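You operate a simulated robot arm through the tools that you are given. There is no shell and no other tool. Be economical: measure what you need, move in short steps, check, and stop when the job is done.

You run a simulated two-armed robot. Do the job below in one go: nothing can be reset, and whatever is moved stays where it is left.

Task
Hold the large orange bowl on the top of the square table steady with one hand and put the ticket marked "bun" from the side leaf of the steam table in it with the other.

It is judged by the outcome, as a careful person would: the job done as asked, and still so three seconds after it is handed in. It fails if anything else is knocked over, pushed out of place, dropped, spilled or broken.

Robot
Two 7-joint arms with three-finger grippers on one trunk, on a base that drives. Base frame: it is fixed to the floor where the robot stands at the start and does not move with it; the origin is under the middle of the robot, x ahead of it, y to its left, z up; the surface under the hand at the start is at about z = 740. Lengths are in mm, angles in degrees, forces in N, time in s.
The left shoulder is at the start at [90, 126, 1086], the right one opposite. With the tool pointing down near the work surface each hand reaches from about 360 to 860 mm from the robot's upright axis, wherever it stands, measured 20 degrees to its own side. Payload 2.94 kg a hand.
The TCP of each hand is the grasp point between the finger pads, 30 mm short of the fingertips. In the tool frame z runs along the fingers and y along their closing line. The gripper opens to 128 mm. The gripper's body begins 93 mm behind the TCP.
Orientation is told as [roll, pitch, yaw] about the base's x, y, z axes, in that order, counted from this pose: with the fingers straight down and closing along the base's y, the tool's x points along the base's -x, its y along +y and its z along -z.

Tools
- The arms move only by the tool move_arm. It takes "left_steps", "right_steps" or both (then of equal length, played together; a hand with none holds still); each is a list of rows, each an object of numbers (a shift or turn left out is 0, a gripper value left out holds the last): "tx", "ty", "tz": the shift along the tool's x, y, z in units of 40 mm (1.0 is 40 mm); "rx", "ry", "rz": the turn, a rotation vector about the tool's x, y, z in units of 8 degrees (1.0 is 8 degrees). In form: [{"tx": .., "ty": .., "tz": .., "rx": .., "ry": .., "rz": ..}, ...]. A call has 1 to 12 rows; each row shifts and turns the commanded pose from where the row before left it, along the tool's axes as they then stand. "left_jaw" and "right_jaw" are, for a hand that has rows, the gripper command, from -1 (shut) to 1 (fully open), values between in proportion, set as the call begins (left out, the last holds). A call with a number of a shift or a turn outside -1 to 1 is refused whole. A row lasts 0.2 s, in which the tool goes at most 50 mm and 8.6 degrees; a call with a longer step from one row to the next is refused whole, and so is a gripper value outside its range. A pose out of reach is approached as far as the arm can. The call stops where the force on the tool passes 40 N (or 10 N more than at its start, if that is more) or the arm is blocked; 0.2 s more then pass. Each finger halts on what it meets, pressing with about 28 N; the grip force reading is that of the motor and also rises with nothing between the fingers. The clock runs only during rows and for 0.2 s after the last one: add rows that do not move to give the fingers time. The reply holds the time, the measured pose of the TCP, the force on the tool along the base axes, the opening and the grip force, in the units named above and with some noise, with the torque about the TCP (base axes, N m) and any sound that the robot's microphone picked up.
- Cameras (640 x 400 px; columns grow to the right, rows downward): "scene" is now at [223.1, -37.9, 1268.3]; the picture's right is [-0.43, -0.90, 0.00], its down [-0.50, 0.24, -0.83] and it looks along [0.75, -0.35, -0.56] (base axes); focal length 272 px, centre (320, 200). "left" rides on the left gripper at [69, 15, -120] in its tool frame; the picture's right is [-0.21, 0.98, 0.00], its down [-0.82, -0.18, -0.54] and it looks along [-0.53, -0.12, 0.84] (tool axes); focal length 251 px, centre (320, 200). "right" rides on the right gripper at [69, -15, -120] in its tool frame; the picture's right is [0.22, 0.98, 0.00], its down [-0.82, 0.18, -0.54] and it looks along [-0.53, 0.12, 0.84] (tool axes); focal length 251 px, centre (320, 200). There is no depth. A picture from a camera that has moved, and an enlarged one, comes with that camera's place and axes in the base frame and with its lens. The place of the scene camera against the robot may be out by one fixed shift of up to 25 mm in any direction.
- snapshot(camera): a new picture of that camera. The clock stands still meanwhile.
- slide_trunk(by): slides the trunk up (or, below 0, down) by that many mm; the arms and the scene camera ride with it, the base frame stays. It gives what a move gives, with no picture.
- drive_base(legs): drives the robot by 1 to 6 legs, each [ahead, left, turn to the left] in mm, mm and degrees, along the robot's own axes; the way and the turn of a leg run together, so that a leg with both is an arc; at most 1500 mm and 180 degrees a leg. The arms and the cameras ride along, it lands a little off, and it stops where it bumps. It gives what a move gives.
- head_to(pan, tilt): turns the head with the scene camera to pan (to the left, within 80 degrees either way) and tilt (down, from -29 to 69), counted from straight ahead of the robot. It gives what a move gives.
- close_up(camera, box): a new picture of the part [left, top, right, bottom] of that camera's present view, enlarged. The clock stands still meanwhile.
- close_job(): hands the job in; it is judged then, once.

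Work in short steps. Places have to be worked out from the pictures, the camera data and where the tool is seen: move nearer, look again, correct. Check each grasp and each placing, and mend what went wrong. You have 120 turns and 92 pictures in all, those below and enlarged ones among them. Open the grippers and draw the arms clear of the work before you hand the job in, unless the task says otherwise; then end with one line.

The tools are called as name(argument=value, ...) on one line, values as JSON. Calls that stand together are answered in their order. move_arm: Moves the arms, as the interface text tells. Its arguments: {"type":"object","properties":{"left_steps":{"type":"array","items":{"type":"object","properties":{"tx":{"type":"number"},"ty":{"type":"number"},"tz":{"type":"number"},"rx":{"type":"number"},"ry":{"type":"number"},"rz":{"type":"number"}}}},"left_jaw":{"type":"number"},"right_steps":{"type":"array","items":{"type":"object","properties":{"tx":{"type":"number"},"ty":{"type":"number"},"tz":{"type":"number"},"rx":{"type":"number"},"ry":{"type":"number"},"rz":{"type":"number"}}}},"right_jaw":{"type":"number"}},"required":[]} The other tools are called the same way: slide_trunk (by) slides the trunk up or down; drive_base (legs) drives the base; head_to (pan, tilt) turns the head that bears the scene camera; snapshot (camera) takes a picture; close_up (camera, box) takes an enlarged picture of a part of a camera's view; close_job () hands the job in.

At the start:

```text
time: 0.0
left_tcp_pos: [584.1, -25.4, 985.8]
left_orientation: [0.0, 0.0, 0.0]
left_ft_force: [-0.1, -0.4, 0.3]
left_wrist_torque: [0.01, 0.02, 0.01]
left_width: 127.9
left_grasp_force: 0.1
right_tcp_pos: [411.0, -456.8, 1096.1]
right_orientation: [0.0, 0.0, -0.1]
right_ft_force: [-1.1, 0.0, -0.5]
right_wrist_torque: [-0.02, -0.01, -0.01]
right_width: 128.1
right_grasp_force: 0.0
trunk travel left (down, up): [-300.0, 247.0]
robot x, y, heading: [0.2, -0.7, 0.1]
head pan, tilt: [-25.2, 33.8]
```

scene: 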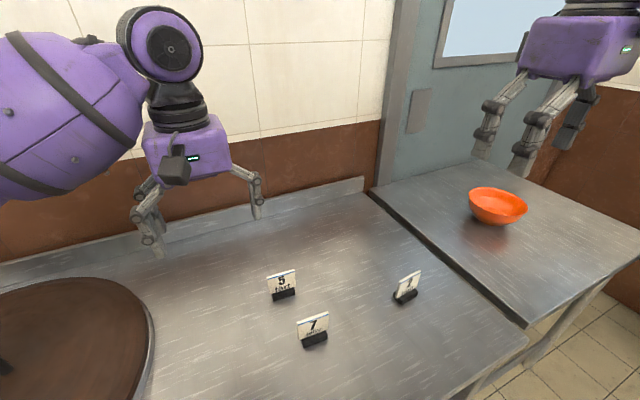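
right: 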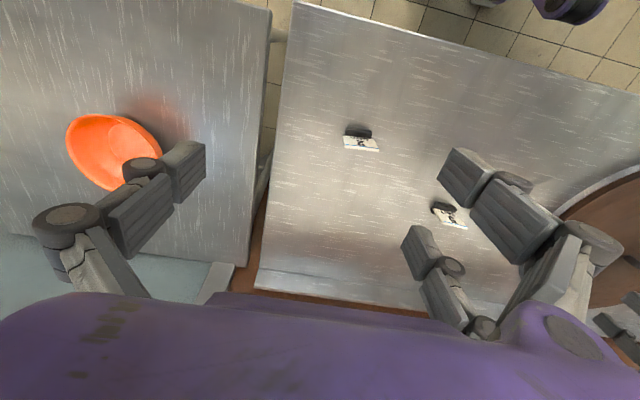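
left: 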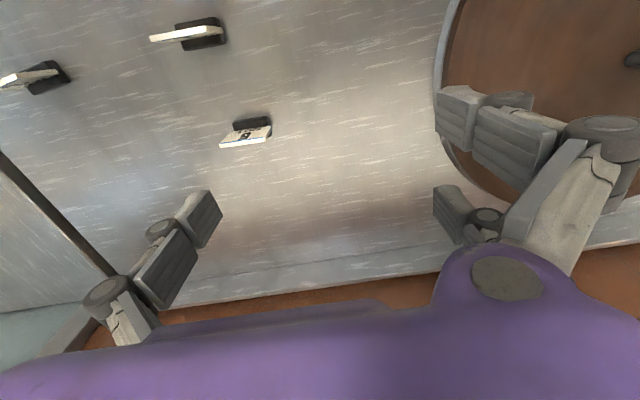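

I see three tickets on the leaf and the orange bowl to the right on another table. I'll enlarge the tickets to read them.

close_up(camera="scene", box=[250, 250, 350, 360])

close_up(camera="scene", box=[380, 250, 440, 320])

close_up(camera="scene", box=[440, 150, 560, 250])

```text
3.64 times, centred on (300, 305) of scene
camera zoom: at [223.1, -37.9, 1268.3], right [-0.43, -0.9, 0.0], down [-0.5, 0.24, -0.83], along [0.75, -0.35, -0.56], focal length 989 px, centre (393, -182)
```

zoom: 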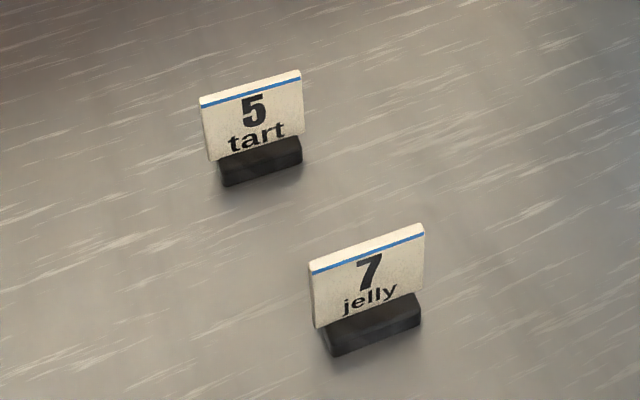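

```text
5.71 times, centred on (410, 285) of scene
camera zoom: at [223.1, -37.9, 1268.3], right [-0.43, -0.9, 0.0], down [-0.5, 0.24, -0.83], along [0.75, -0.35, -0.56], focal length 1554 px, centre (-194, -286)
```

zoom: 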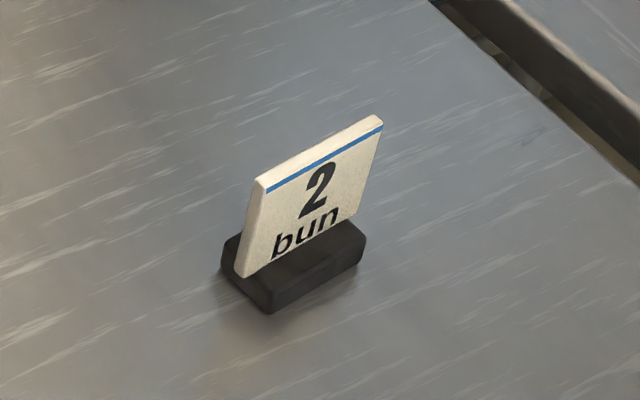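

```text
4.00 times, centred on (500, 200) of scene
camera zoom: at [223.1, -37.9, 1268.3], right [-0.43, -0.9, 0.0], down [-0.5, 0.24, -0.83], along [0.75, -0.35, -0.56], focal length 1088 px, centre (-400, 200)
```

zoom: 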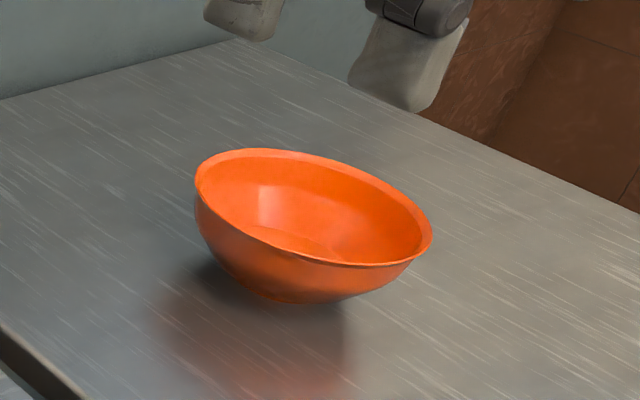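

The "bun" ticket is the right one, near (496,-375,740); the bowl is near (597,-800). I'll look right to check the clearance before driving sideways.

head_to(pan=-70, tilt=30)

snapshot(camera="scene")

```text
time: 1.1
left_tcp_pos: [583.6, -26.1, 985.8]
left_orientation: [0.0, 0.0, 0.1]
left_ft_force: [0.3, -0.4, 0.3]
left_wrist_torque: [0.0, 0.04, 0.01]
left_width: 127.6
left_grasp_force: 0.1
right_tcp_pos: [409.9, -457.5, 1095.9]
right_orientation: [0.0, 0.0, 0.0]
right_ft_force: [-0.2, -0.2, 0.0]
right_wrist_torque: [0.0, 0.01, -0.01]
right_width: 127.9
right_grasp_force: 0.0
trunk travel left (down, up): [-300.0, 247.0]
robot x, y, heading: [0.9, -0.9, 0.1]
head pan, tilt: [-70.0, 30.0]
```

```text
85 pictures are left
camera scene: at [173.8, -85.1, 1274.2], right [-0.94, -0.34, 0.0], down [-0.17, 0.47, -0.87], along [0.3, -0.81, -0.5], focal length 272 px, centre (320, 200)
```

scene: 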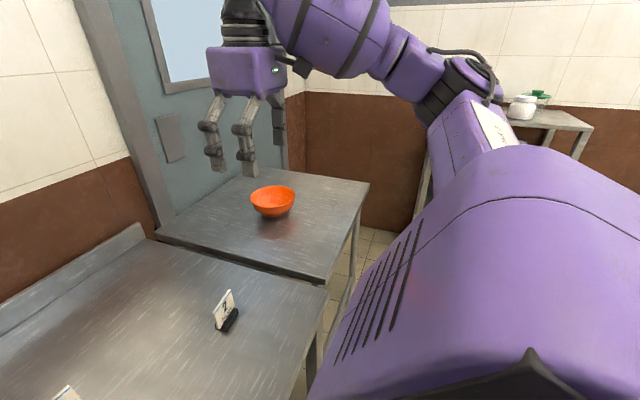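

Clear on the right (wall is far at y≈-1900). I drive 600 mm to the right, parallel to the tables; hands are well above everything.

drive_base(legs=[[0, -600, 0]])

head_to(pan=0, tilt=45)

snapshot(camera="scene")

snapshot(camera="left")

snapshot(camera="right")

```text
time: 6.8
left_tcp_pos: [588.6, -607.5, 986.6]
left_orientation: [0.0, -0.1, 0.8]
left_ft_force: [-1.0, -0.3, -0.7]
left_wrist_torque: [0.0, 0.04, 0.06]
left_width: 128.2
left_grasp_force: 0.0
right_tcp_pos: [419.5, -1042.0, 1095.6]
right_orientation: [0.0, 0.1, 0.7]
right_ft_force: [-0.1, 0.5, 0.5]
right_wrist_torque: [0.01, 0.05, 0.0]
right_width: 127.8
right_grasp_force: 0.0
trunk travel left (down, up): [-300.0, 247.0]
robot x, y, heading: [2.7, -587.4, 0.8]
head pan, tilt: [-70.0, 30.0]
```

```text
time: 8.2
left_tcp_pos: [588.3, -607.1, 986.9]
left_orientation: [0.0, -0.1, 0.9]
left_ft_force: [-0.1, 0.3, -0.7]
left_wrist_torque: [-0.05, 0.0, 0.02]
left_width: 127.9
left_grasp_force: 0.1
right_tcp_pos: [420.6, -1041.4, 1095.0]
right_orientation: [0.1, 0.1, 0.8]
right_ft_force: [0.7, -0.5, 0.3]
right_wrist_torque: [0.02, 0.0, 0.0]
right_width: 128.0
right_grasp_force: 0.1
trunk travel left (down, up): [-300.0, 247.0]
robot x, y, heading: [0.4, -591.7, 0.8]
head pan, tilt: [0.0, 45.0]
```

```text
84 pictures are left
camera scene: at [226.9, -615.9, 1258.6], right [-0.33, -0.94, 0.0], down [-0.61, 0.21, -0.76], along [0.72, -0.25, -0.65], focal length 272 px, centre (320, 200)
```

scene: 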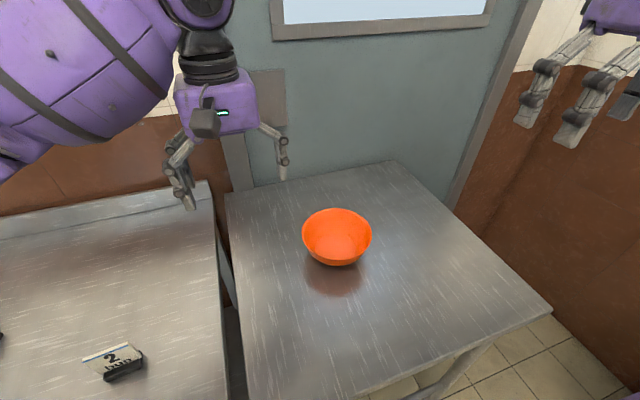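

```text
83 pictures are left
camera left: at [518.3, -592.8, 1107.8], right [0.2, 0.98, 0.0], down [0.82, -0.17, 0.54], along [0.53, -0.11, -0.84], focal length 251 px, centre (320, 200)
```

left: 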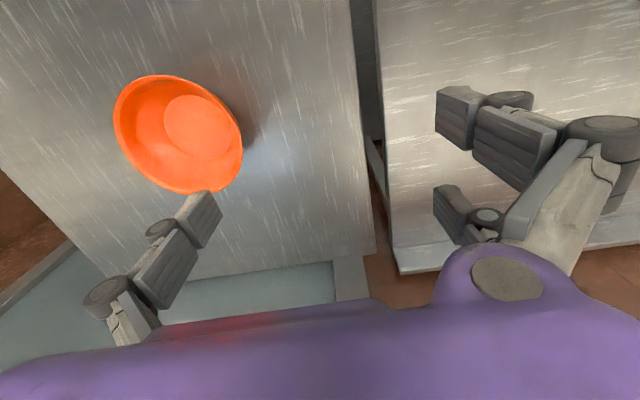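

```text
82 pictures are left
camera right: at [350.3, -1056.9, 1215.7], right [-0.23, 0.97, 0.0], down [0.82, 0.19, 0.54], along [0.53, 0.12, -0.84], focal length 251 px, centre (320, 200)
```

right: 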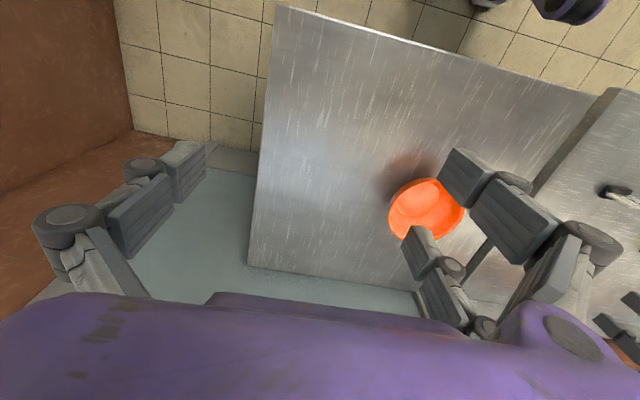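

Bowl centre ≈ (588,-787), about 160 mm across. Now I bring the left hand over the bun ticket to look from close, keeping high.

move_arm(left_steps=[{"tx": 0.34, "ty": 0.8, "tz": 0.11}, {"tx": 0.34, "ty": 0.8, "tz": 0.11}, {"tx": 0.34, "ty": 0.8, "tz": 0.11}, {"tx": 0.34, "ty": 0.8, "tz": 0.11}, {"tx": 0.34, "ty": 0.8, "tz": 0.11}, {"tx": 0.34, "ty": 0.8, "tz": 0.11}, {"tx": 0.34, "ty": 0.8, "tz": 0.11}, {"tx": 0.34, "ty": 0.8, "tz": 0.11}])

snapshot(camera="left")

snapshot(camera="scene")

```text
time: 10.0
left_tcp_pos: [475.2, -352.5, 951.4]
left_orientation: [0.0, 0.0, 0.8]
left_ft_force: [-0.3, -0.4, -0.5]
left_wrist_torque: [-0.02, -0.04, 0.03]
left_width: 128.1
left_grasp_force: 0.0
right_tcp_pos: [417.7, -1040.1, 1096.8]
right_orientation: [0.0, -0.1, 0.8]
right_ft_force: [-0.4, -0.4, 0.1]
right_wrist_torque: [-0.04, -0.06, -0.04]
right_width: 127.9
right_grasp_force: 0.1
trunk travel left (down, up): [-300.0, 247.0]
robot x, y, heading: [1.8, -590.2, 1.0]
head pan, tilt: [0.0, 45.0]
```

```text
81 pictures are left
camera left: at [405.6, -337.5, 1073.8], right [0.2, 0.98, 0.0], down [0.82, -0.17, 0.54], along [0.53, -0.11, -0.84], focal length 251 px, centre (320, 200)
```

left: 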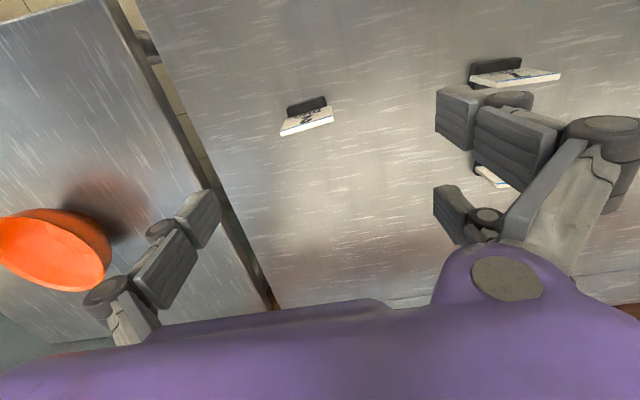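

```text
80 pictures are left
camera scene: at [225.8, -615.2, 1258.7], right [-0.33, -0.94, 0.0], down [-0.61, 0.21, -0.76], along [0.72, -0.25, -0.65], focal length 272 px, centre (320, 200)
```

scene: 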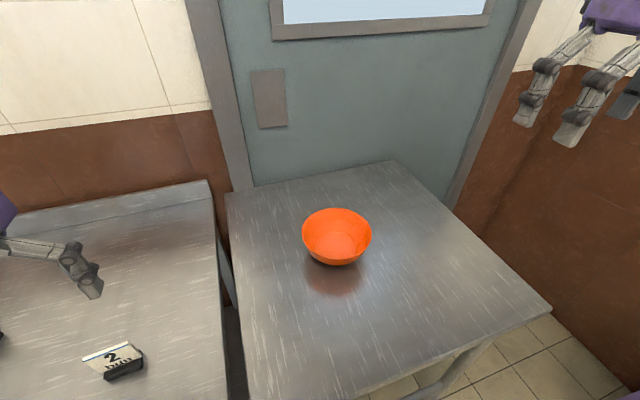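

I see the bun ticket between the fingers' line in the left camera; enlarge it for position and yaw.

close_up(camera="left", box=[260, 80, 360, 150])

close_up(camera="scene", box=[70, 330, 160, 390])

```text
5.71 times, centred on (310, 115) of left
camera zoom: at [405.6, -337.5, 1073.8], right [0.2, 0.98, 0.0], down [0.82, -0.17, 0.54], along [0.53, -0.11, -0.84], focal length 1437 px, centre (377, 686)
```

zoom: 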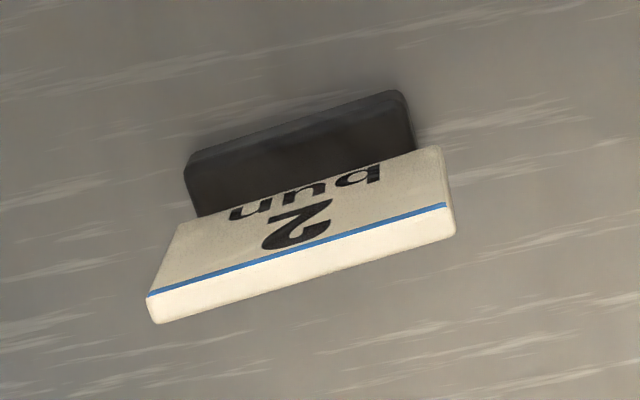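

```text
6.67 times, centred on (115, 360) of scene
camera zoom: at [225.8, -615.2, 1258.7], right [-0.33, -0.94, 0.0], down [-0.61, 0.21, -0.76], along [0.72, -0.25, -0.65], focal length 1813 px, centre (1687, -867)
```

zoom: 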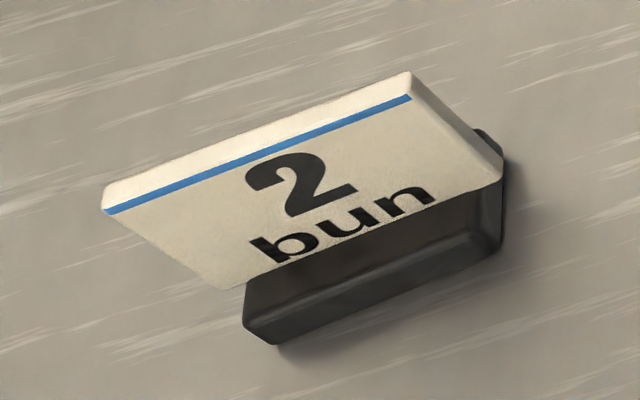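

The card top is near (486,-368), about 60 mm wide along y (turned ≈ +5°). I turn the left hand by -86° so it closes along x, camera on the +y side.

move_arm(left_steps=[{"rz": 0.98}, {"rz": 0.98}, {"rz": 0.98}, {"rz": 0.98}, {"rz": 0.98}, {"rz": 0.98}, {"rz": 0.98}, {"rz": 0.98}, {"rz": 0.98}, {"rz": 0.98}, {"rz": 0.98}])

snapshot(camera="left")

```text
time: 12.4
left_tcp_pos: [474.6, -353.7, 952.6]
left_orientation: [-0.1, 0.0, -85.5]
left_ft_force: [-0.2, 0.4, -0.2]
left_wrist_torque: [0.0, -0.02, -0.04]
left_width: 128.0
left_grasp_force: 0.0
right_tcp_pos: [418.8, -1040.4, 1095.5]
right_orientation: [0.1, 0.0, 0.8]
right_ft_force: [0.2, 0.1, -0.8]
right_wrist_torque: [0.02, 0.0, 0.01]
right_width: 128.0
right_grasp_force: 0.1
trunk travel left (down, up): [-300.0, 247.0]
robot x, y, heading: [0.3, -587.3, 1.0]
head pan, tilt: [0.0, 45.0]
```

```text
77 pictures are left
camera left: at [484.5, -282.9, 1073.2], right [0.99, -0.14, 0.0], down [-0.12, -0.83, 0.54], along [-0.07, -0.54, -0.84], focal length 251 px, centre (320, 200)
```

left: 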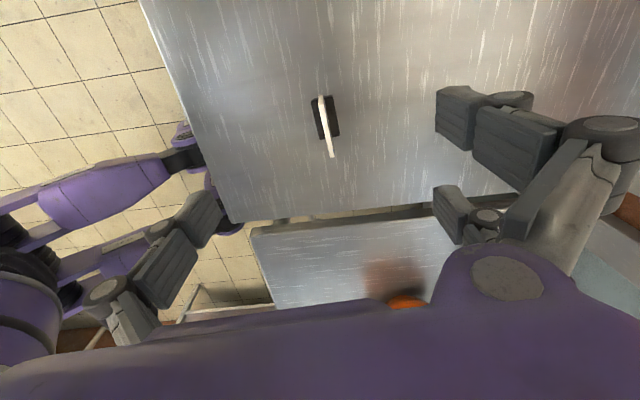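

I enlarge to measure the card edge-on.

close_up(camera="left", box=[280, 80, 380, 170])

```text
4.44 times, centred on (330, 125) of left
camera zoom: at [484.5, -282.9, 1073.2], right [0.99, -0.14, 0.0], down [-0.12, -0.83, 0.54], along [-0.07, -0.54, -0.84], focal length 1118 px, centre (276, 533)
```

zoom: 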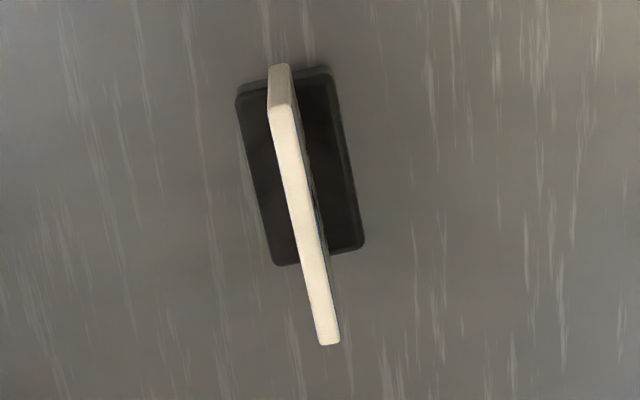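

Triangulating: card centre ≈ (482,-368), top z ≈ 800–811, upright. I align above it, half-close the jaw, and go down to TCP z≈860, then look.

move_arm(left_steps=[{"tx": -0.19, "ty": 0.08, "tz": 0.5}, {"tx": -0.18, "ty": 0.08, "tz": 0.6}, {"tz": 0.6}, {"tz": 0.6}, {}], left_jaw=-0.06)

snapshot(camera="left")

snapshot(camera="scene")

```text
time: 13.6
left_tcp_pos: [481.8, -367.1, 858.9]
left_orientation: [0.0, 0.1, -85.6]
left_ft_force: [0.2, 0.7, -0.2]
left_wrist_torque: [-0.03, -0.02, 0.0]
left_width: 60.1
left_grasp_force: 0.0
right_tcp_pos: [419.9, -1041.9, 1095.6]
right_orientation: [-0.1, 0.0, 0.8]
right_ft_force: [-0.2, -0.8, 0.1]
right_wrist_torque: [-0.01, 0.0, -0.04]
right_width: 128.1
right_grasp_force: 0.0
trunk travel left (down, up): [-300.0, 247.0]
robot x, y, heading: [1.7, -590.5, 0.5]
head pan, tilt: [0.0, 45.0]
```

```text
75 pictures are left
camera left: at [491.9, -296.6, 980.5], right [0.99, -0.14, 0.0], down [-0.11, -0.83, 0.54], along [-0.07, -0.54, -0.84], focal length 251 px, centre (320, 200)
```

left: 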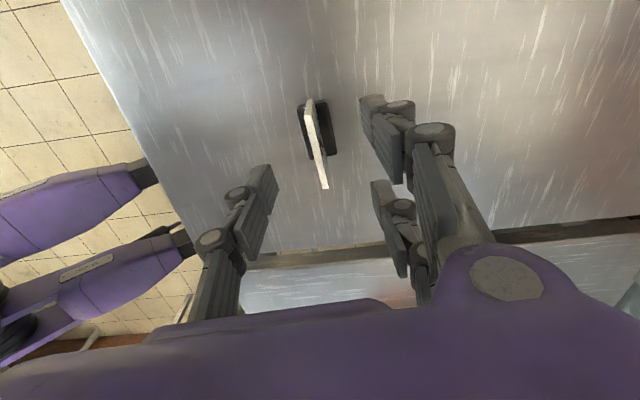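

```text
74 pictures are left
camera scene: at [226.6, -616.2, 1258.3], right [-0.33, -0.94, 0.0], down [-0.61, 0.22, -0.76], along [0.72, -0.25, -0.65], focal length 272 px, centre (320, 200)
```

scene: 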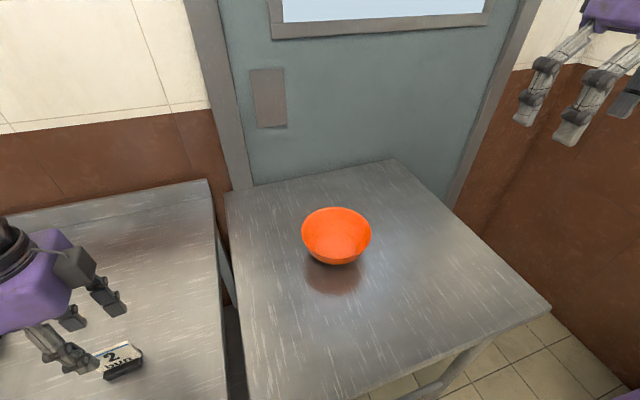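

The card is centred between the jaws (x ≈ 481.5). I go down 42 mm to bring the fingertips ~22 mm below the card top, then check.

move_arm(left_steps=[{"tz": 0.35}, {"tz": 0.35}, {"tz": 0.35}, {}])

snapshot(camera="left")

close_up(camera="scene", box=[30, 300, 190, 400])

```text
time: 14.6
left_tcp_pos: [484.0, -368.1, 820.0]
left_orientation: [0.1, 0.1, -85.5]
left_ft_force: [0.6, -0.3, -0.1]
left_wrist_torque: [-0.01, 0.03, -0.01]
left_width: 59.9
left_grasp_force: 0.0
right_tcp_pos: [419.7, -1040.6, 1095.3]
right_orientation: [0.1, 0.1, 1.0]
right_ft_force: [-0.9, -0.1, -0.2]
right_wrist_torque: [0.0, -0.01, 0.0]
right_width: 128.0
right_grasp_force: 0.1
trunk travel left (down, up): [-300.0, 247.0]
robot x, y, heading: [6.0, -592.4, 0.6]
head pan, tilt: [0.0, 45.0]
```

```text
73 pictures are left
camera left: at [493.3, -297.3, 940.1], right [0.99, -0.14, 0.0], down [-0.11, -0.83, 0.54], along [-0.07, -0.54, -0.84], focal length 251 px, centre (320, 200)
```

left: 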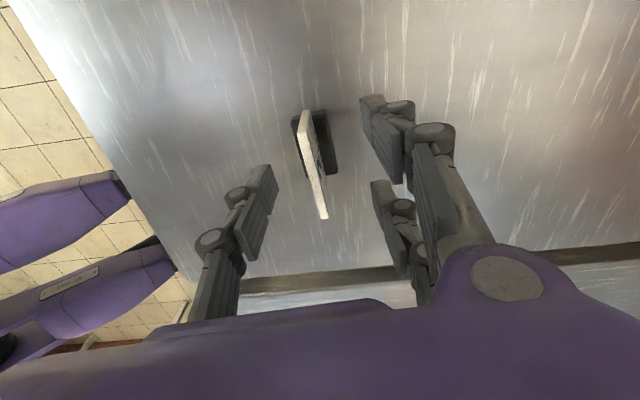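

```text
4.00 times, centred on (110, 350) of scene
camera zoom: at [226.6, -616.1, 1258.2], right [-0.33, -0.94, 0.0], down [-0.61, 0.22, -0.76], along [0.72, -0.25, -0.65], focal length 1088 px, centre (1160, -400)
```

zoom: 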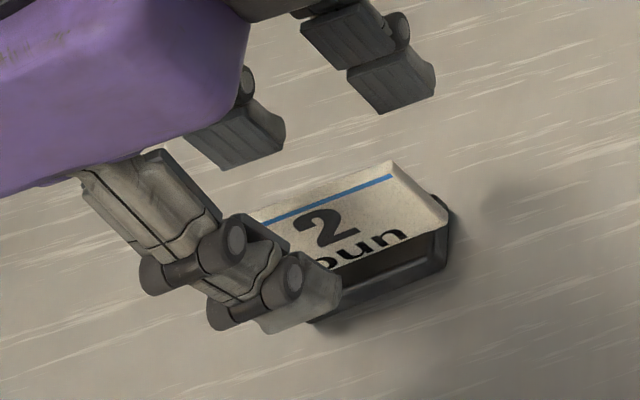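

Enlarge the card in the left view to check height relative to the fingertips before closing.

close_up(camera="left", box=[230, 80, 420, 260])

```text
2.22 times, centred on (325, 170) of left
camera zoom: at [493.3, -297.3, 940.1], right [0.99, -0.14, 0.0], down [-0.11, -0.83, 0.54], along [-0.07, -0.54, -0.84], focal length 559 px, centre (309, 267)
```

zoom: 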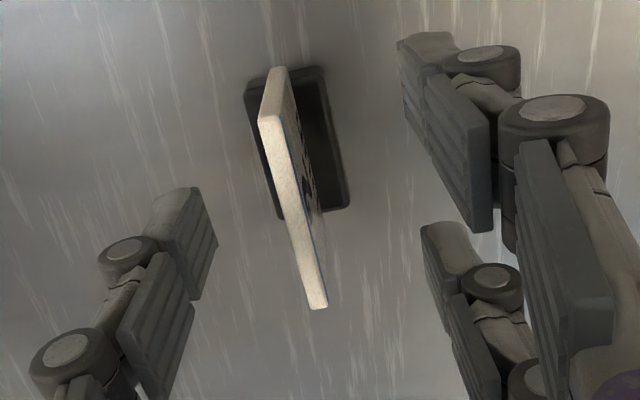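

Card top z≈807, x≈480.5. I shift 3 mm in -x, lower 6 mm and close gently.

move_arm(left_steps=[{"ty": -0.07, "tz": 0.15}])

move_arm(left_steps=[{}, {}, {}, {}], left_jaw=-1)

close_up(camera="left", box=[230, 80, 420, 260])

```text
time: 15.0
left_tcp_pos: [481.8, -368.3, 812.3]
left_orientation: [0.0, 0.0, -85.4]
left_ft_force: [-0.5, -1.3, 0.7]
left_wrist_torque: [0.0, -0.01, 0.0]
left_width: 59.8
left_grasp_force: 0.0
right_tcp_pos: [420.0, -1040.1, 1095.9]
right_orientation: [0.0, 0.0, 0.8]
right_ft_force: [0.1, -0.6, 0.5]
right_wrist_torque: [-0.01, 0.03, 0.02]
right_width: 127.8
right_grasp_force: 0.1
trunk travel left (down, up): [-300.0, 247.0]
robot x, y, heading: [5.8, -589.2, 0.8]
head pan, tilt: [0.0, 45.0]
```

```text
time: 16.0
left_tcp_pos: [482.7, -369.4, 812.3]
left_orientation: [0.1, 0.0, -85.4]
left_ft_force: [-0.2, 1.0, 0.1]
left_wrist_torque: [0.0, 0.0, 0.04]
left_width: 5.8
left_grasp_force: 28.1
right_tcp_pos: [418.7, -1040.8, 1096.0]
right_orientation: [-0.1, 0.0, 0.9]
right_ft_force: [-0.1, 0.3, 0.2]
right_wrist_torque: [0.01, -0.03, -0.02]
right_width: 128.1
right_grasp_force: 0.0
trunk travel left (down, up): [-300.0, 247.0]
robot x, y, heading: [4.7, -590.4, 0.6]
head pan, tilt: [0.0, 45.0]
```

```text
2.22 times, centred on (325, 170) of left
camera zoom: at [490.6, -297.7, 933.9], right [0.99, -0.14, 0.0], down [-0.11, -0.83, 0.54], along [-0.07, -0.54, -0.84], focal length 559 px, centre (309, 267)
```

zoom: 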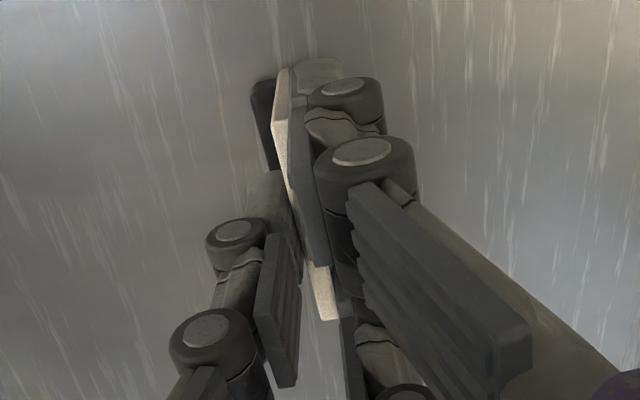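

The card is gripped (5.8 mm opening, 28 N). I lift 40 mm and check it came along, with its base.

move_arm(left_steps=[{"tz": -0.25}, {"tz": -0.5}, {"tz": -0.5}, {}])

snapshot(camera="left")

close_up(camera="scene", box=[0, 260, 200, 400])

```text
time: 17.0
left_tcp_pos: [480.3, -369.3, 860.5]
left_orientation: [0.0, 0.1, -85.3]
left_ft_force: [-0.5, 0.7, -0.1]
left_wrist_torque: [-0.02, -0.01, 0.05]
left_width: 5.9
left_grasp_force: 28.6
right_tcp_pos: [419.6, -1041.2, 1095.3]
right_orientation: [0.1, 0.0, 0.9]
right_ft_force: [-0.1, 0.5, 0.4]
right_wrist_torque: [-0.04, -0.02, 0.0]
right_width: 128.1
right_grasp_force: 0.0
trunk travel left (down, up): [-300.0, 247.0]
robot x, y, heading: [3.2, -593.5, 0.9]
head pan, tilt: [0.0, 45.0]
```

```text
69 pictures are left
camera left: at [490.7, -297.6, 982.1], right [0.99, -0.14, 0.0], down [-0.11, -0.83, 0.54], along [-0.07, -0.54, -0.84], focal length 251 px, centre (320, 200)
```

left: 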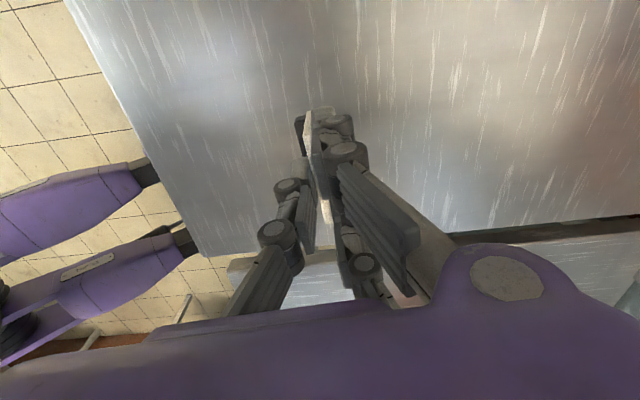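

```text
2.86 times, centred on (100, 330) of scene
camera zoom: at [226.7, -616.0, 1258.0], right [-0.33, -0.94, 0.0], down [-0.61, 0.22, -0.76], along [0.72, -0.25, -0.65], focal length 777 px, centre (949, -171)
```

zoom: 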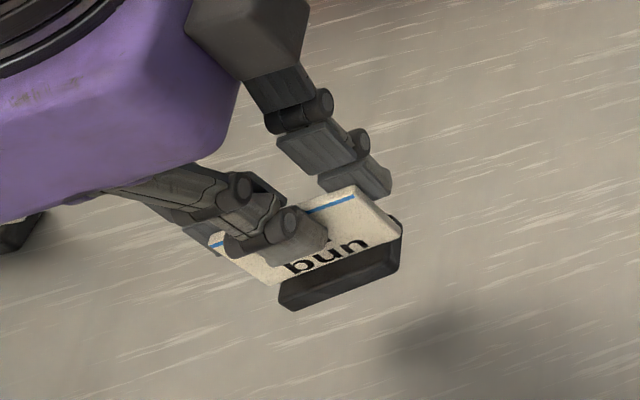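

The whole ticket is up. I raise the left further while bringing the right hand nearer the bowl to look.

move_arm(left_steps=[{"tz": -0.42}, {"tz": -0.42}, {"tz": -0.42}, {"tz": -0.42}, {"tz": -0.42}, {"tz": -0.42}], right_steps=[{"tx": -0.34, "ty": 0.8, "tz": 0.48}, {"tx": -0.34, "ty": 0.8, "tz": 0.48}, {"tx": -0.34, "ty": 0.8, "tz": 0.48}, {"tx": -0.34, "ty": 0.8, "tz": 0.48}, {"tx": -0.34, "ty": 0.8, "tz": 0.48}, {"tx": -0.34, "ty": 0.8, "tz": 0.48}])

snapshot(camera="right")

close_up(camera="scene", box=[260, 170, 420, 290])

```text
time: 18.4
left_tcp_pos: [481.5, -364.2, 963.1]
left_orientation: [0.0, 0.0, -85.3]
left_ft_force: [1.6, 0.5, -0.9]
left_wrist_torque: [0.0, -0.01, 0.0]
left_width: 6.0
left_grasp_force: 28.4
right_tcp_pos: [496.6, -848.3, 980.8]
right_orientation: [0.0, 0.0, 0.8]
right_ft_force: [0.5, 0.5, -0.3]
right_wrist_torque: [0.01, 0.01, -0.06]
right_width: 127.8
right_grasp_force: 0.0
trunk travel left (down, up): [-300.0, 247.0]
robot x, y, heading: [3.8, -587.4, 1.0]
head pan, tilt: [0.0, 45.0]
```

```text
67 pictures are left
camera right: at [427.4, -864.3, 1101.3], right [-0.23, 0.97, 0.0], down [0.82, 0.19, 0.54], along [0.53, 0.12, -0.84], focal length 251 px, centre (320, 200)
```

right: 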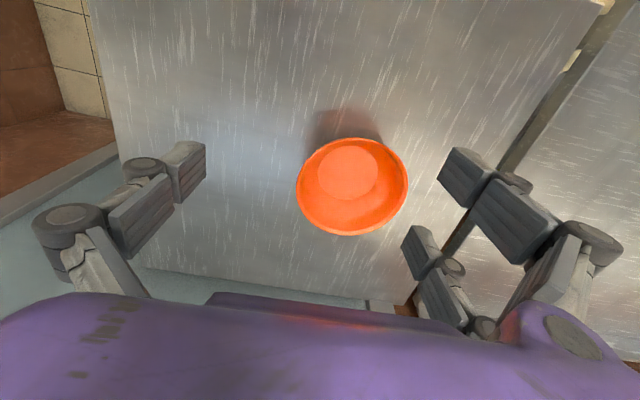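

```text
3.33 times, centred on (340, 230) of scene
camera zoom: at [228.5, -586.1, 1251.5], right [0.01, -1.0, 0.0], down [-0.71, -0.01, -0.71], along [0.71, 0.01, -0.71], focal length 906 px, centre (253, 100)
```

zoom: 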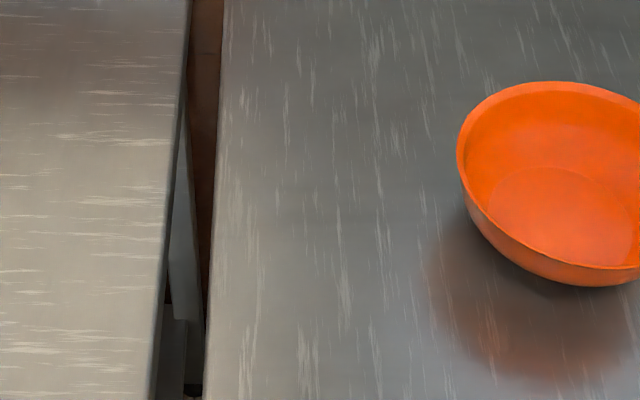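

Triangulating both wrist cameras: rim centre ≈ (583,-784), rim z ≈ 803, radius ≈ 77. I tilt the right hand 25° so its fingers follow the wall on the bowl's right side and bring it above that rim point.

move_arm(right_steps=[{"rx": -0.78}, {"rx": -0.78}, {"rx": -0.78}, {"rx": -0.78}, {"tx": -0.54, "ty": -0.37, "tz": 0.39}, {"tx": -0.54, "ty": -0.37, "tz": 0.39}, {"tx": -0.54, "ty": -0.37, "tz": 0.39}, {"tx": -0.54, "ty": -0.37, "tz": 0.39}, {}], right_jaw=-0.22)

snapshot(camera="right")

snapshot(camera="scene")

```text
time: 20.4
left_tcp_pos: [480.9, -365.7, 962.9]
left_orientation: [0.0, -0.1, -85.4]
left_ft_force: [-0.2, -0.7, -0.9]
left_wrist_torque: [-0.01, 0.0, 0.01]
left_width: 6.3
left_grasp_force: 27.7
right_tcp_pos: [584.8, -872.1, 899.3]
right_orientation: [25.0, -0.1, 0.7]
right_ft_force: [-0.9, -0.1, 0.5]
right_wrist_torque: [0.01, 0.0, 0.01]
right_width: 49.6
right_grasp_force: 0.1
trunk travel left (down, up): [-300.0, 247.0]
robot x, y, heading: [3.3, -591.7, 0.6]
head pan, tilt: [0.0, 45.0]
```

```text
65 pictures are left
camera right: at [516.3, -936.6, 1002.5], right [-0.23, 0.88, 0.41], down [0.82, -0.05, 0.57], along [0.52, 0.47, -0.71], focal length 251 px, centre (320, 200)
```

right: 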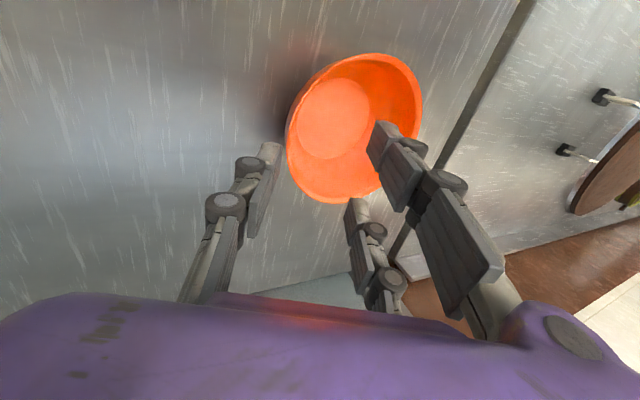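

```text
64 pictures are left
camera scene: at [227.5, -586.9, 1251.7], right [0.01, -1.0, 0.0], down [-0.71, -0.01, -0.71], along [0.71, 0.01, -0.71], focal length 272 px, centre (320, 200)
```

scene: 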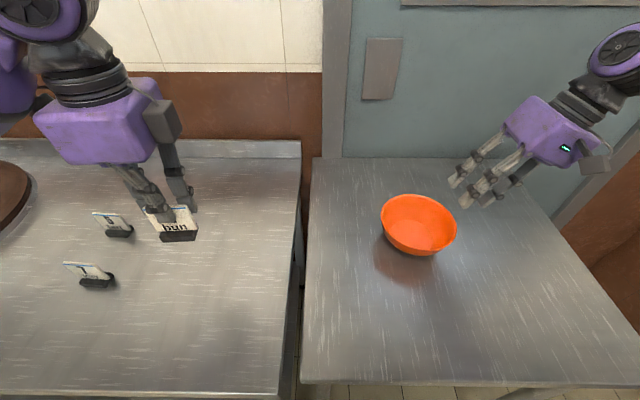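

The projection of my bowl estimate matches this view within a few mm. I lower the right hand most of the way and check.

move_arm(right_steps=[{"tx": 0.01, "ty": -0.15, "tz": 0.43}, {"tx": 0.01, "ty": -0.15, "tz": 0.43}, {"tx": 0.01, "ty": -0.15, "tz": 0.43}, {"tx": 0.01, "ty": -0.15, "tz": 0.43}, {}])

snapshot(camera="right")

close_up(camera="scene", box=[360, 130, 560, 280])

```text
time: 21.6
left_tcp_pos: [480.4, -365.4, 962.6]
left_orientation: [0.0, 0.0, -85.3]
left_ft_force: [0.2, 0.2, -1.0]
left_wrist_torque: [0.0, -0.02, -0.02]
left_width: 6.2
left_grasp_force: 28.0
right_tcp_pos: [585.0, -867.1, 827.0]
right_orientation: [25.0, 0.0, 0.8]
right_ft_force: [0.3, -0.7, 0.4]
right_wrist_torque: [-0.02, 0.01, 0.01]
right_width: 49.8
right_grasp_force: 0.1
trunk travel left (down, up): [-300.0, 247.0]
robot x, y, heading: [5.5, -588.6, 0.6]
head pan, tilt: [0.0, 45.0]
```

```text
63 pictures are left
camera right: at [515.6, -931.1, 929.3], right [-0.23, 0.88, 0.41], down [0.82, -0.05, 0.57], along [0.52, 0.47, -0.71], focal length 251 px, centre (320, 200)
```

right: 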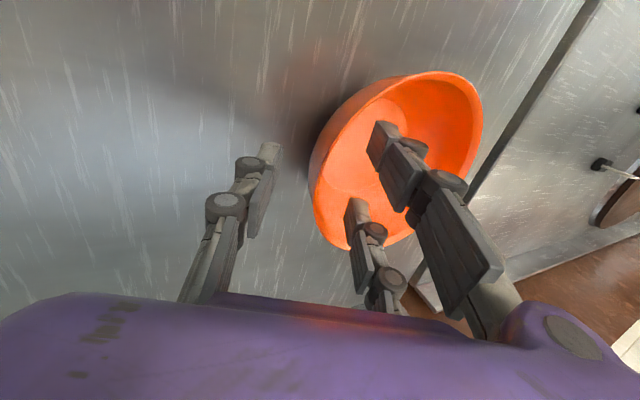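

```text
2.67 times, centred on (460, 205) of scene
camera zoom: at [227.9, -586.8, 1251.6], right [0.01, -1.0, 0.0], down [-0.71, -0.01, -0.71], along [0.71, 0.01, -0.71], focal length 725 px, centre (-53, 187)
```

zoom: 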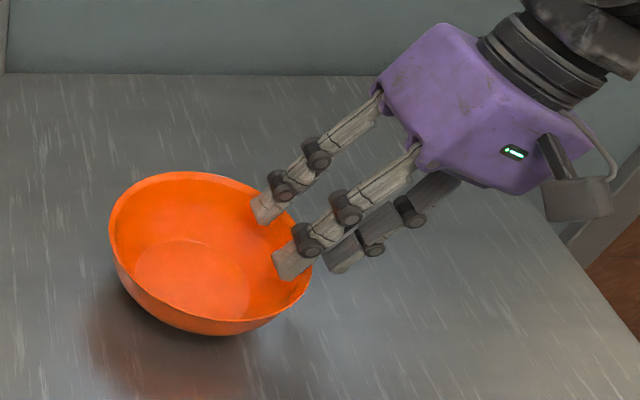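

The inner fingers are inside the bowl, the outer one outside. Final lowering by 17 mm, then close on the rim.

move_arm(right_steps=[{"tx": 0.03, "ty": -0.05, "tz": 0.22}, {"tx": 0.02, "ty": -0.04, "tz": 0.22}, {}])

snapshot(camera="right")

close_up(camera="scene", box=[360, 130, 560, 280])

```text
time: 22.4
left_tcp_pos: [482.1, -365.5, 963.3]
left_orientation: [0.1, 0.0, -85.4]
left_ft_force: [0.6, 0.1, -0.9]
left_wrist_torque: [-0.04, -0.01, 0.01]
left_width: 6.0
left_grasp_force: 27.8
right_tcp_pos: [581.9, -863.2, 808.5]
right_orientation: [25.0, 0.0, 0.8]
right_ft_force: [-0.3, -0.8, -0.7]
right_wrist_torque: [-0.05, 0.0, -0.01]
right_width: 49.9
right_grasp_force: 0.1
trunk travel left (down, up): [-300.0, 247.0]
robot x, y, heading: [7.6, -586.6, 0.9]
head pan, tilt: [0.0, 45.0]
```

```text
61 pictures are left
camera right: at [512.5, -928.4, 911.5], right [-0.23, 0.88, 0.41], down [0.82, -0.05, 0.57], along [0.52, 0.47, -0.71], focal length 251 px, centre (320, 200)
```

right: 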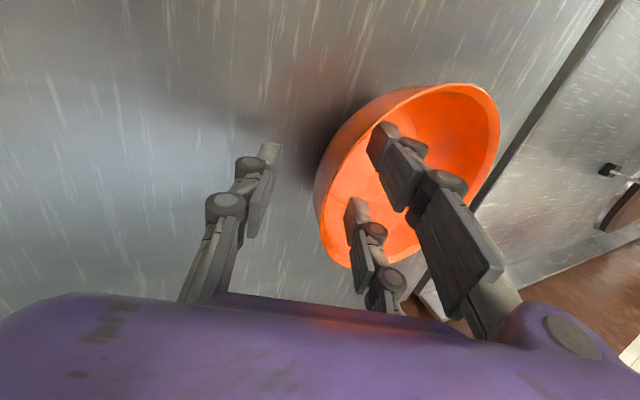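

```text
2.67 times, centred on (460, 205) of scene
camera zoom: at [228.0, -586.8, 1251.6], right [0.01, -1.0, 0.0], down [-0.71, -0.01, -0.71], along [0.71, 0.01, -0.71], focal length 725 px, centre (-53, 187)
```

zoom: 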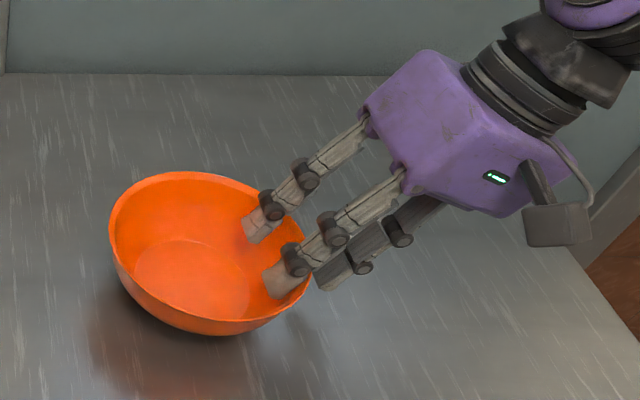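

The rim lies right at the grasp point between the fingers. I close on the rim in stages.

move_arm(right_steps=[{}, {}], right_jaw=-0.7)

snapshot(camera="right")

```text
time: 23.0
left_tcp_pos: [479.9, -364.8, 962.5]
left_orientation: [0.0, -0.1, -85.4]
left_ft_force: [0.7, 0.2, -0.6]
left_wrist_torque: [0.02, 0.02, 0.01]
left_width: 6.1
left_grasp_force: 28.2
right_tcp_pos: [581.7, -863.7, 809.5]
right_orientation: [25.1, 0.0, 0.8]
right_ft_force: [-0.1, -0.4, 1.0]
right_wrist_torque: [0.01, 0.05, -0.04]
right_width: 19.7
right_grasp_force: 0.1
trunk travel left (down, up): [-300.0, 247.0]
robot x, y, heading: [3.3, -588.4, 0.8]
head pan, tilt: [0.0, 45.0]
```

```text
59 pictures are left
camera right: at [512.5, -928.4, 911.5], right [-0.23, 0.88, 0.41], down [0.82, -0.05, 0.57], along [0.52, 0.47, -0.71], focal length 251 px, centre (320, 200)
```

right: 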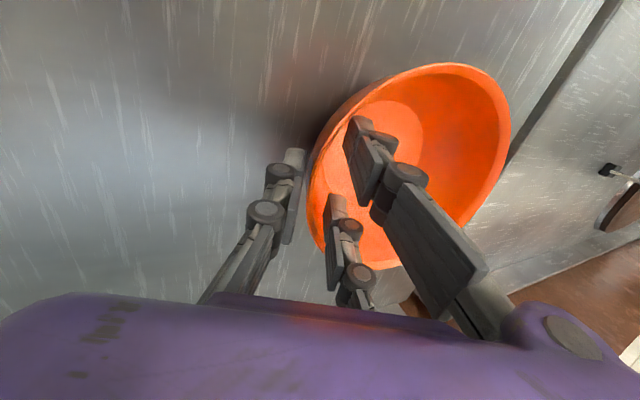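

The bowl looks different from before; I check from the scene camera whether it tilted.

close_up(camera="scene", box=[360, 130, 560, 280])

```text
2.67 times, centred on (460, 205) of scene
camera zoom: at [228.1, -586.8, 1251.6], right [0.01, -1.0, 0.0], down [-0.71, -0.01, -0.71], along [0.71, 0.01, -0.71], focal length 725 px, centre (-53, 187)
```

zoom: 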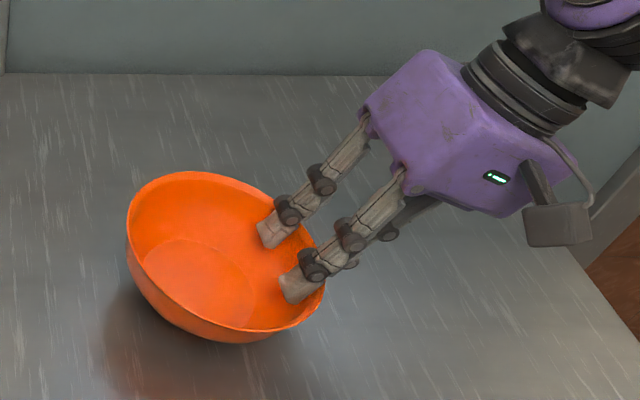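

The paired inner fingers touched the curved wall first and pushed the bowl ~10 mm. I reopen so it settles flat, and then re-measure.

move_arm(right_steps=[{}, {}, {}], right_jaw=-0.22)

move_arm(right_steps=[{"tz": -0.4}, {"tz": -0.4}, {}])

snapshot(camera="right")

close_up(camera="scene", box=[360, 130, 560, 280])

```text
time: 23.8
left_tcp_pos: [481.6, -365.5, 962.9]
left_orientation: [-0.1, 0.1, -85.4]
left_ft_force: [0.2, -0.5, -0.2]
left_wrist_torque: [-0.01, 0.03, -0.01]
left_width: 6.2
left_grasp_force: 27.8
right_tcp_pos: [582.1, -863.8, 808.4]
right_orientation: [25.0, 0.0, 0.8]
right_ft_force: [0.0, 0.2, 0.3]
right_wrist_torque: [-0.02, -0.02, 0.02]
right_width: 49.8
right_grasp_force: 0.0
trunk travel left (down, up): [-300.0, 247.0]
robot x, y, heading: [5.9, -592.4, 0.6]
head pan, tilt: [0.0, 45.0]
```

```text
time: 24.6
left_tcp_pos: [481.0, -365.3, 963.2]
left_orientation: [-0.1, -0.1, -85.4]
left_ft_force: [-0.5, 0.5, -0.2]
left_wrist_torque: [0.0, 0.0, 0.01]
left_width: 6.0
left_grasp_force: 27.9
right_tcp_pos: [581.9, -877.4, 836.4]
right_orientation: [24.8, 0.0, 0.8]
right_ft_force: [0.4, 0.6, 0.1]
right_wrist_torque: [-0.01, 0.01, 0.03]
right_width: 49.6
right_grasp_force: 0.0
trunk travel left (down, up): [-300.0, 247.0]
robot x, y, heading: [4.7, -586.7, 0.6]
head pan, tilt: [0.0, 45.0]
```

```text
57 pictures are left
camera right: at [512.4, -941.6, 939.2], right [-0.23, 0.88, 0.41], down [0.82, -0.05, 0.57], along [0.52, 0.47, -0.71], focal length 251 px, centre (320, 200)
```

right: 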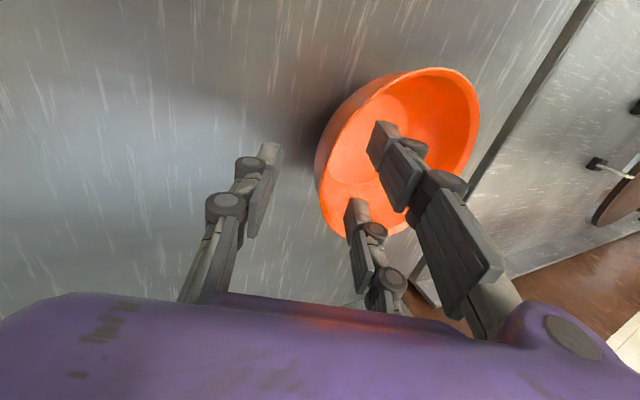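

```text
2.67 times, centred on (460, 205) of scene
camera zoom: at [228.2, -586.8, 1251.5], right [0.01, -1.0, 0.0], down [-0.71, -0.01, -0.71], along [0.71, 0.01, -0.71], focal length 725 px, centre (-53, 187)
```

zoom: 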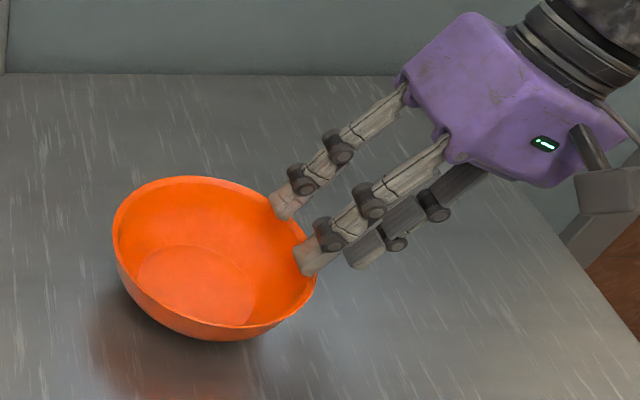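

The bowl is flat again, centre ≈ (578,-787). I'll use a steeper tilt (33°), a shallower grip and shift inward to allow for the curved wall, then check before closing.

move_arm(right_steps=[{"rx": -1.0}, {"tx": 0.05, "ty": -0.03, "tz": 0.3}, {"tx": 0.05, "ty": -0.04, "tz": 0.3}, {}])

move_arm(right_steps=[{}, {}], right_jaw=-0.5)

snapshot(camera="right")

close_up(camera="scene", box=[360, 130, 560, 280])

```text
time: 25.6
left_tcp_pos: [481.1, -365.6, 963.2]
left_orientation: [-0.1, -0.1, -85.4]
left_ft_force: [-0.2, -0.2, -0.5]
left_wrist_torque: [-0.03, -0.03, -0.02]
left_width: 5.9
left_grasp_force: 28.5
right_tcp_pos: [579.2, -866.0, 814.7]
right_orientation: [33.0, -0.1, 0.9]
right_ft_force: [0.6, -0.2, 0.0]
right_wrist_torque: [0.01, 0.04, -0.04]
right_width: 50.0
right_grasp_force: 0.0
trunk travel left (down, up): [-300.0, 247.0]
robot x, y, heading: [2.4, -591.6, 0.6]
head pan, tilt: [0.0, 45.0]
```

```text
time: 26.2
left_tcp_pos: [481.8, -365.4, 963.3]
left_orientation: [0.0, 0.0, -85.5]
left_ft_force: [0.3, -0.1, -0.3]
left_wrist_torque: [-0.02, 0.0, -0.01]
left_width: 5.9
left_grasp_force: 27.9
right_tcp_pos: [579.6, -865.7, 815.9]
right_orientation: [33.0, 0.1, 0.8]
right_ft_force: [-0.3, 0.0, -0.4]
right_wrist_torque: [0.0, -0.02, -0.01]
right_width: 32.0
right_grasp_force: 0.0
trunk travel left (down, up): [-300.0, 247.0]
robot x, y, heading: [5.4, -590.8, 0.7]
head pan, tilt: [0.0, 45.0]
```

```text
55 pictures are left
camera right: at [509.5, -944.5, 908.1], right [-0.23, 0.82, 0.53], down [0.82, -0.13, 0.55], along [0.52, 0.56, -0.64], focal length 251 px, centre (320, 200)
```

right: 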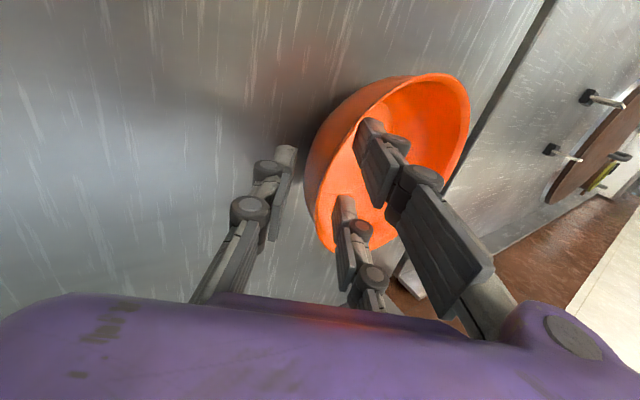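

```text
2.67 times, centred on (460, 205) of scene
camera zoom: at [228.1, -586.8, 1251.6], right [0.01, -1.0, 0.0], down [-0.71, -0.01, -0.71], along [0.71, 0.01, -0.71], focal length 725 px, centre (-53, 187)
```

zoom: 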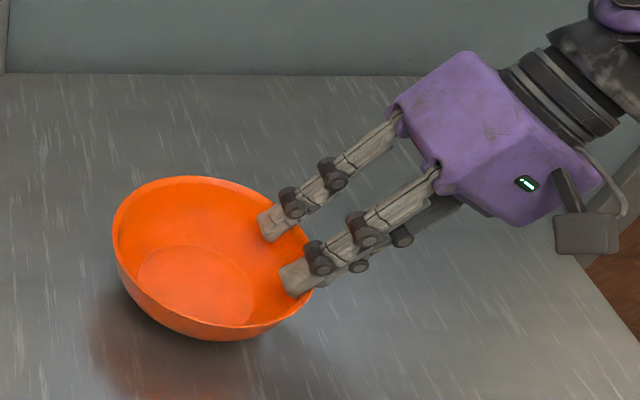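

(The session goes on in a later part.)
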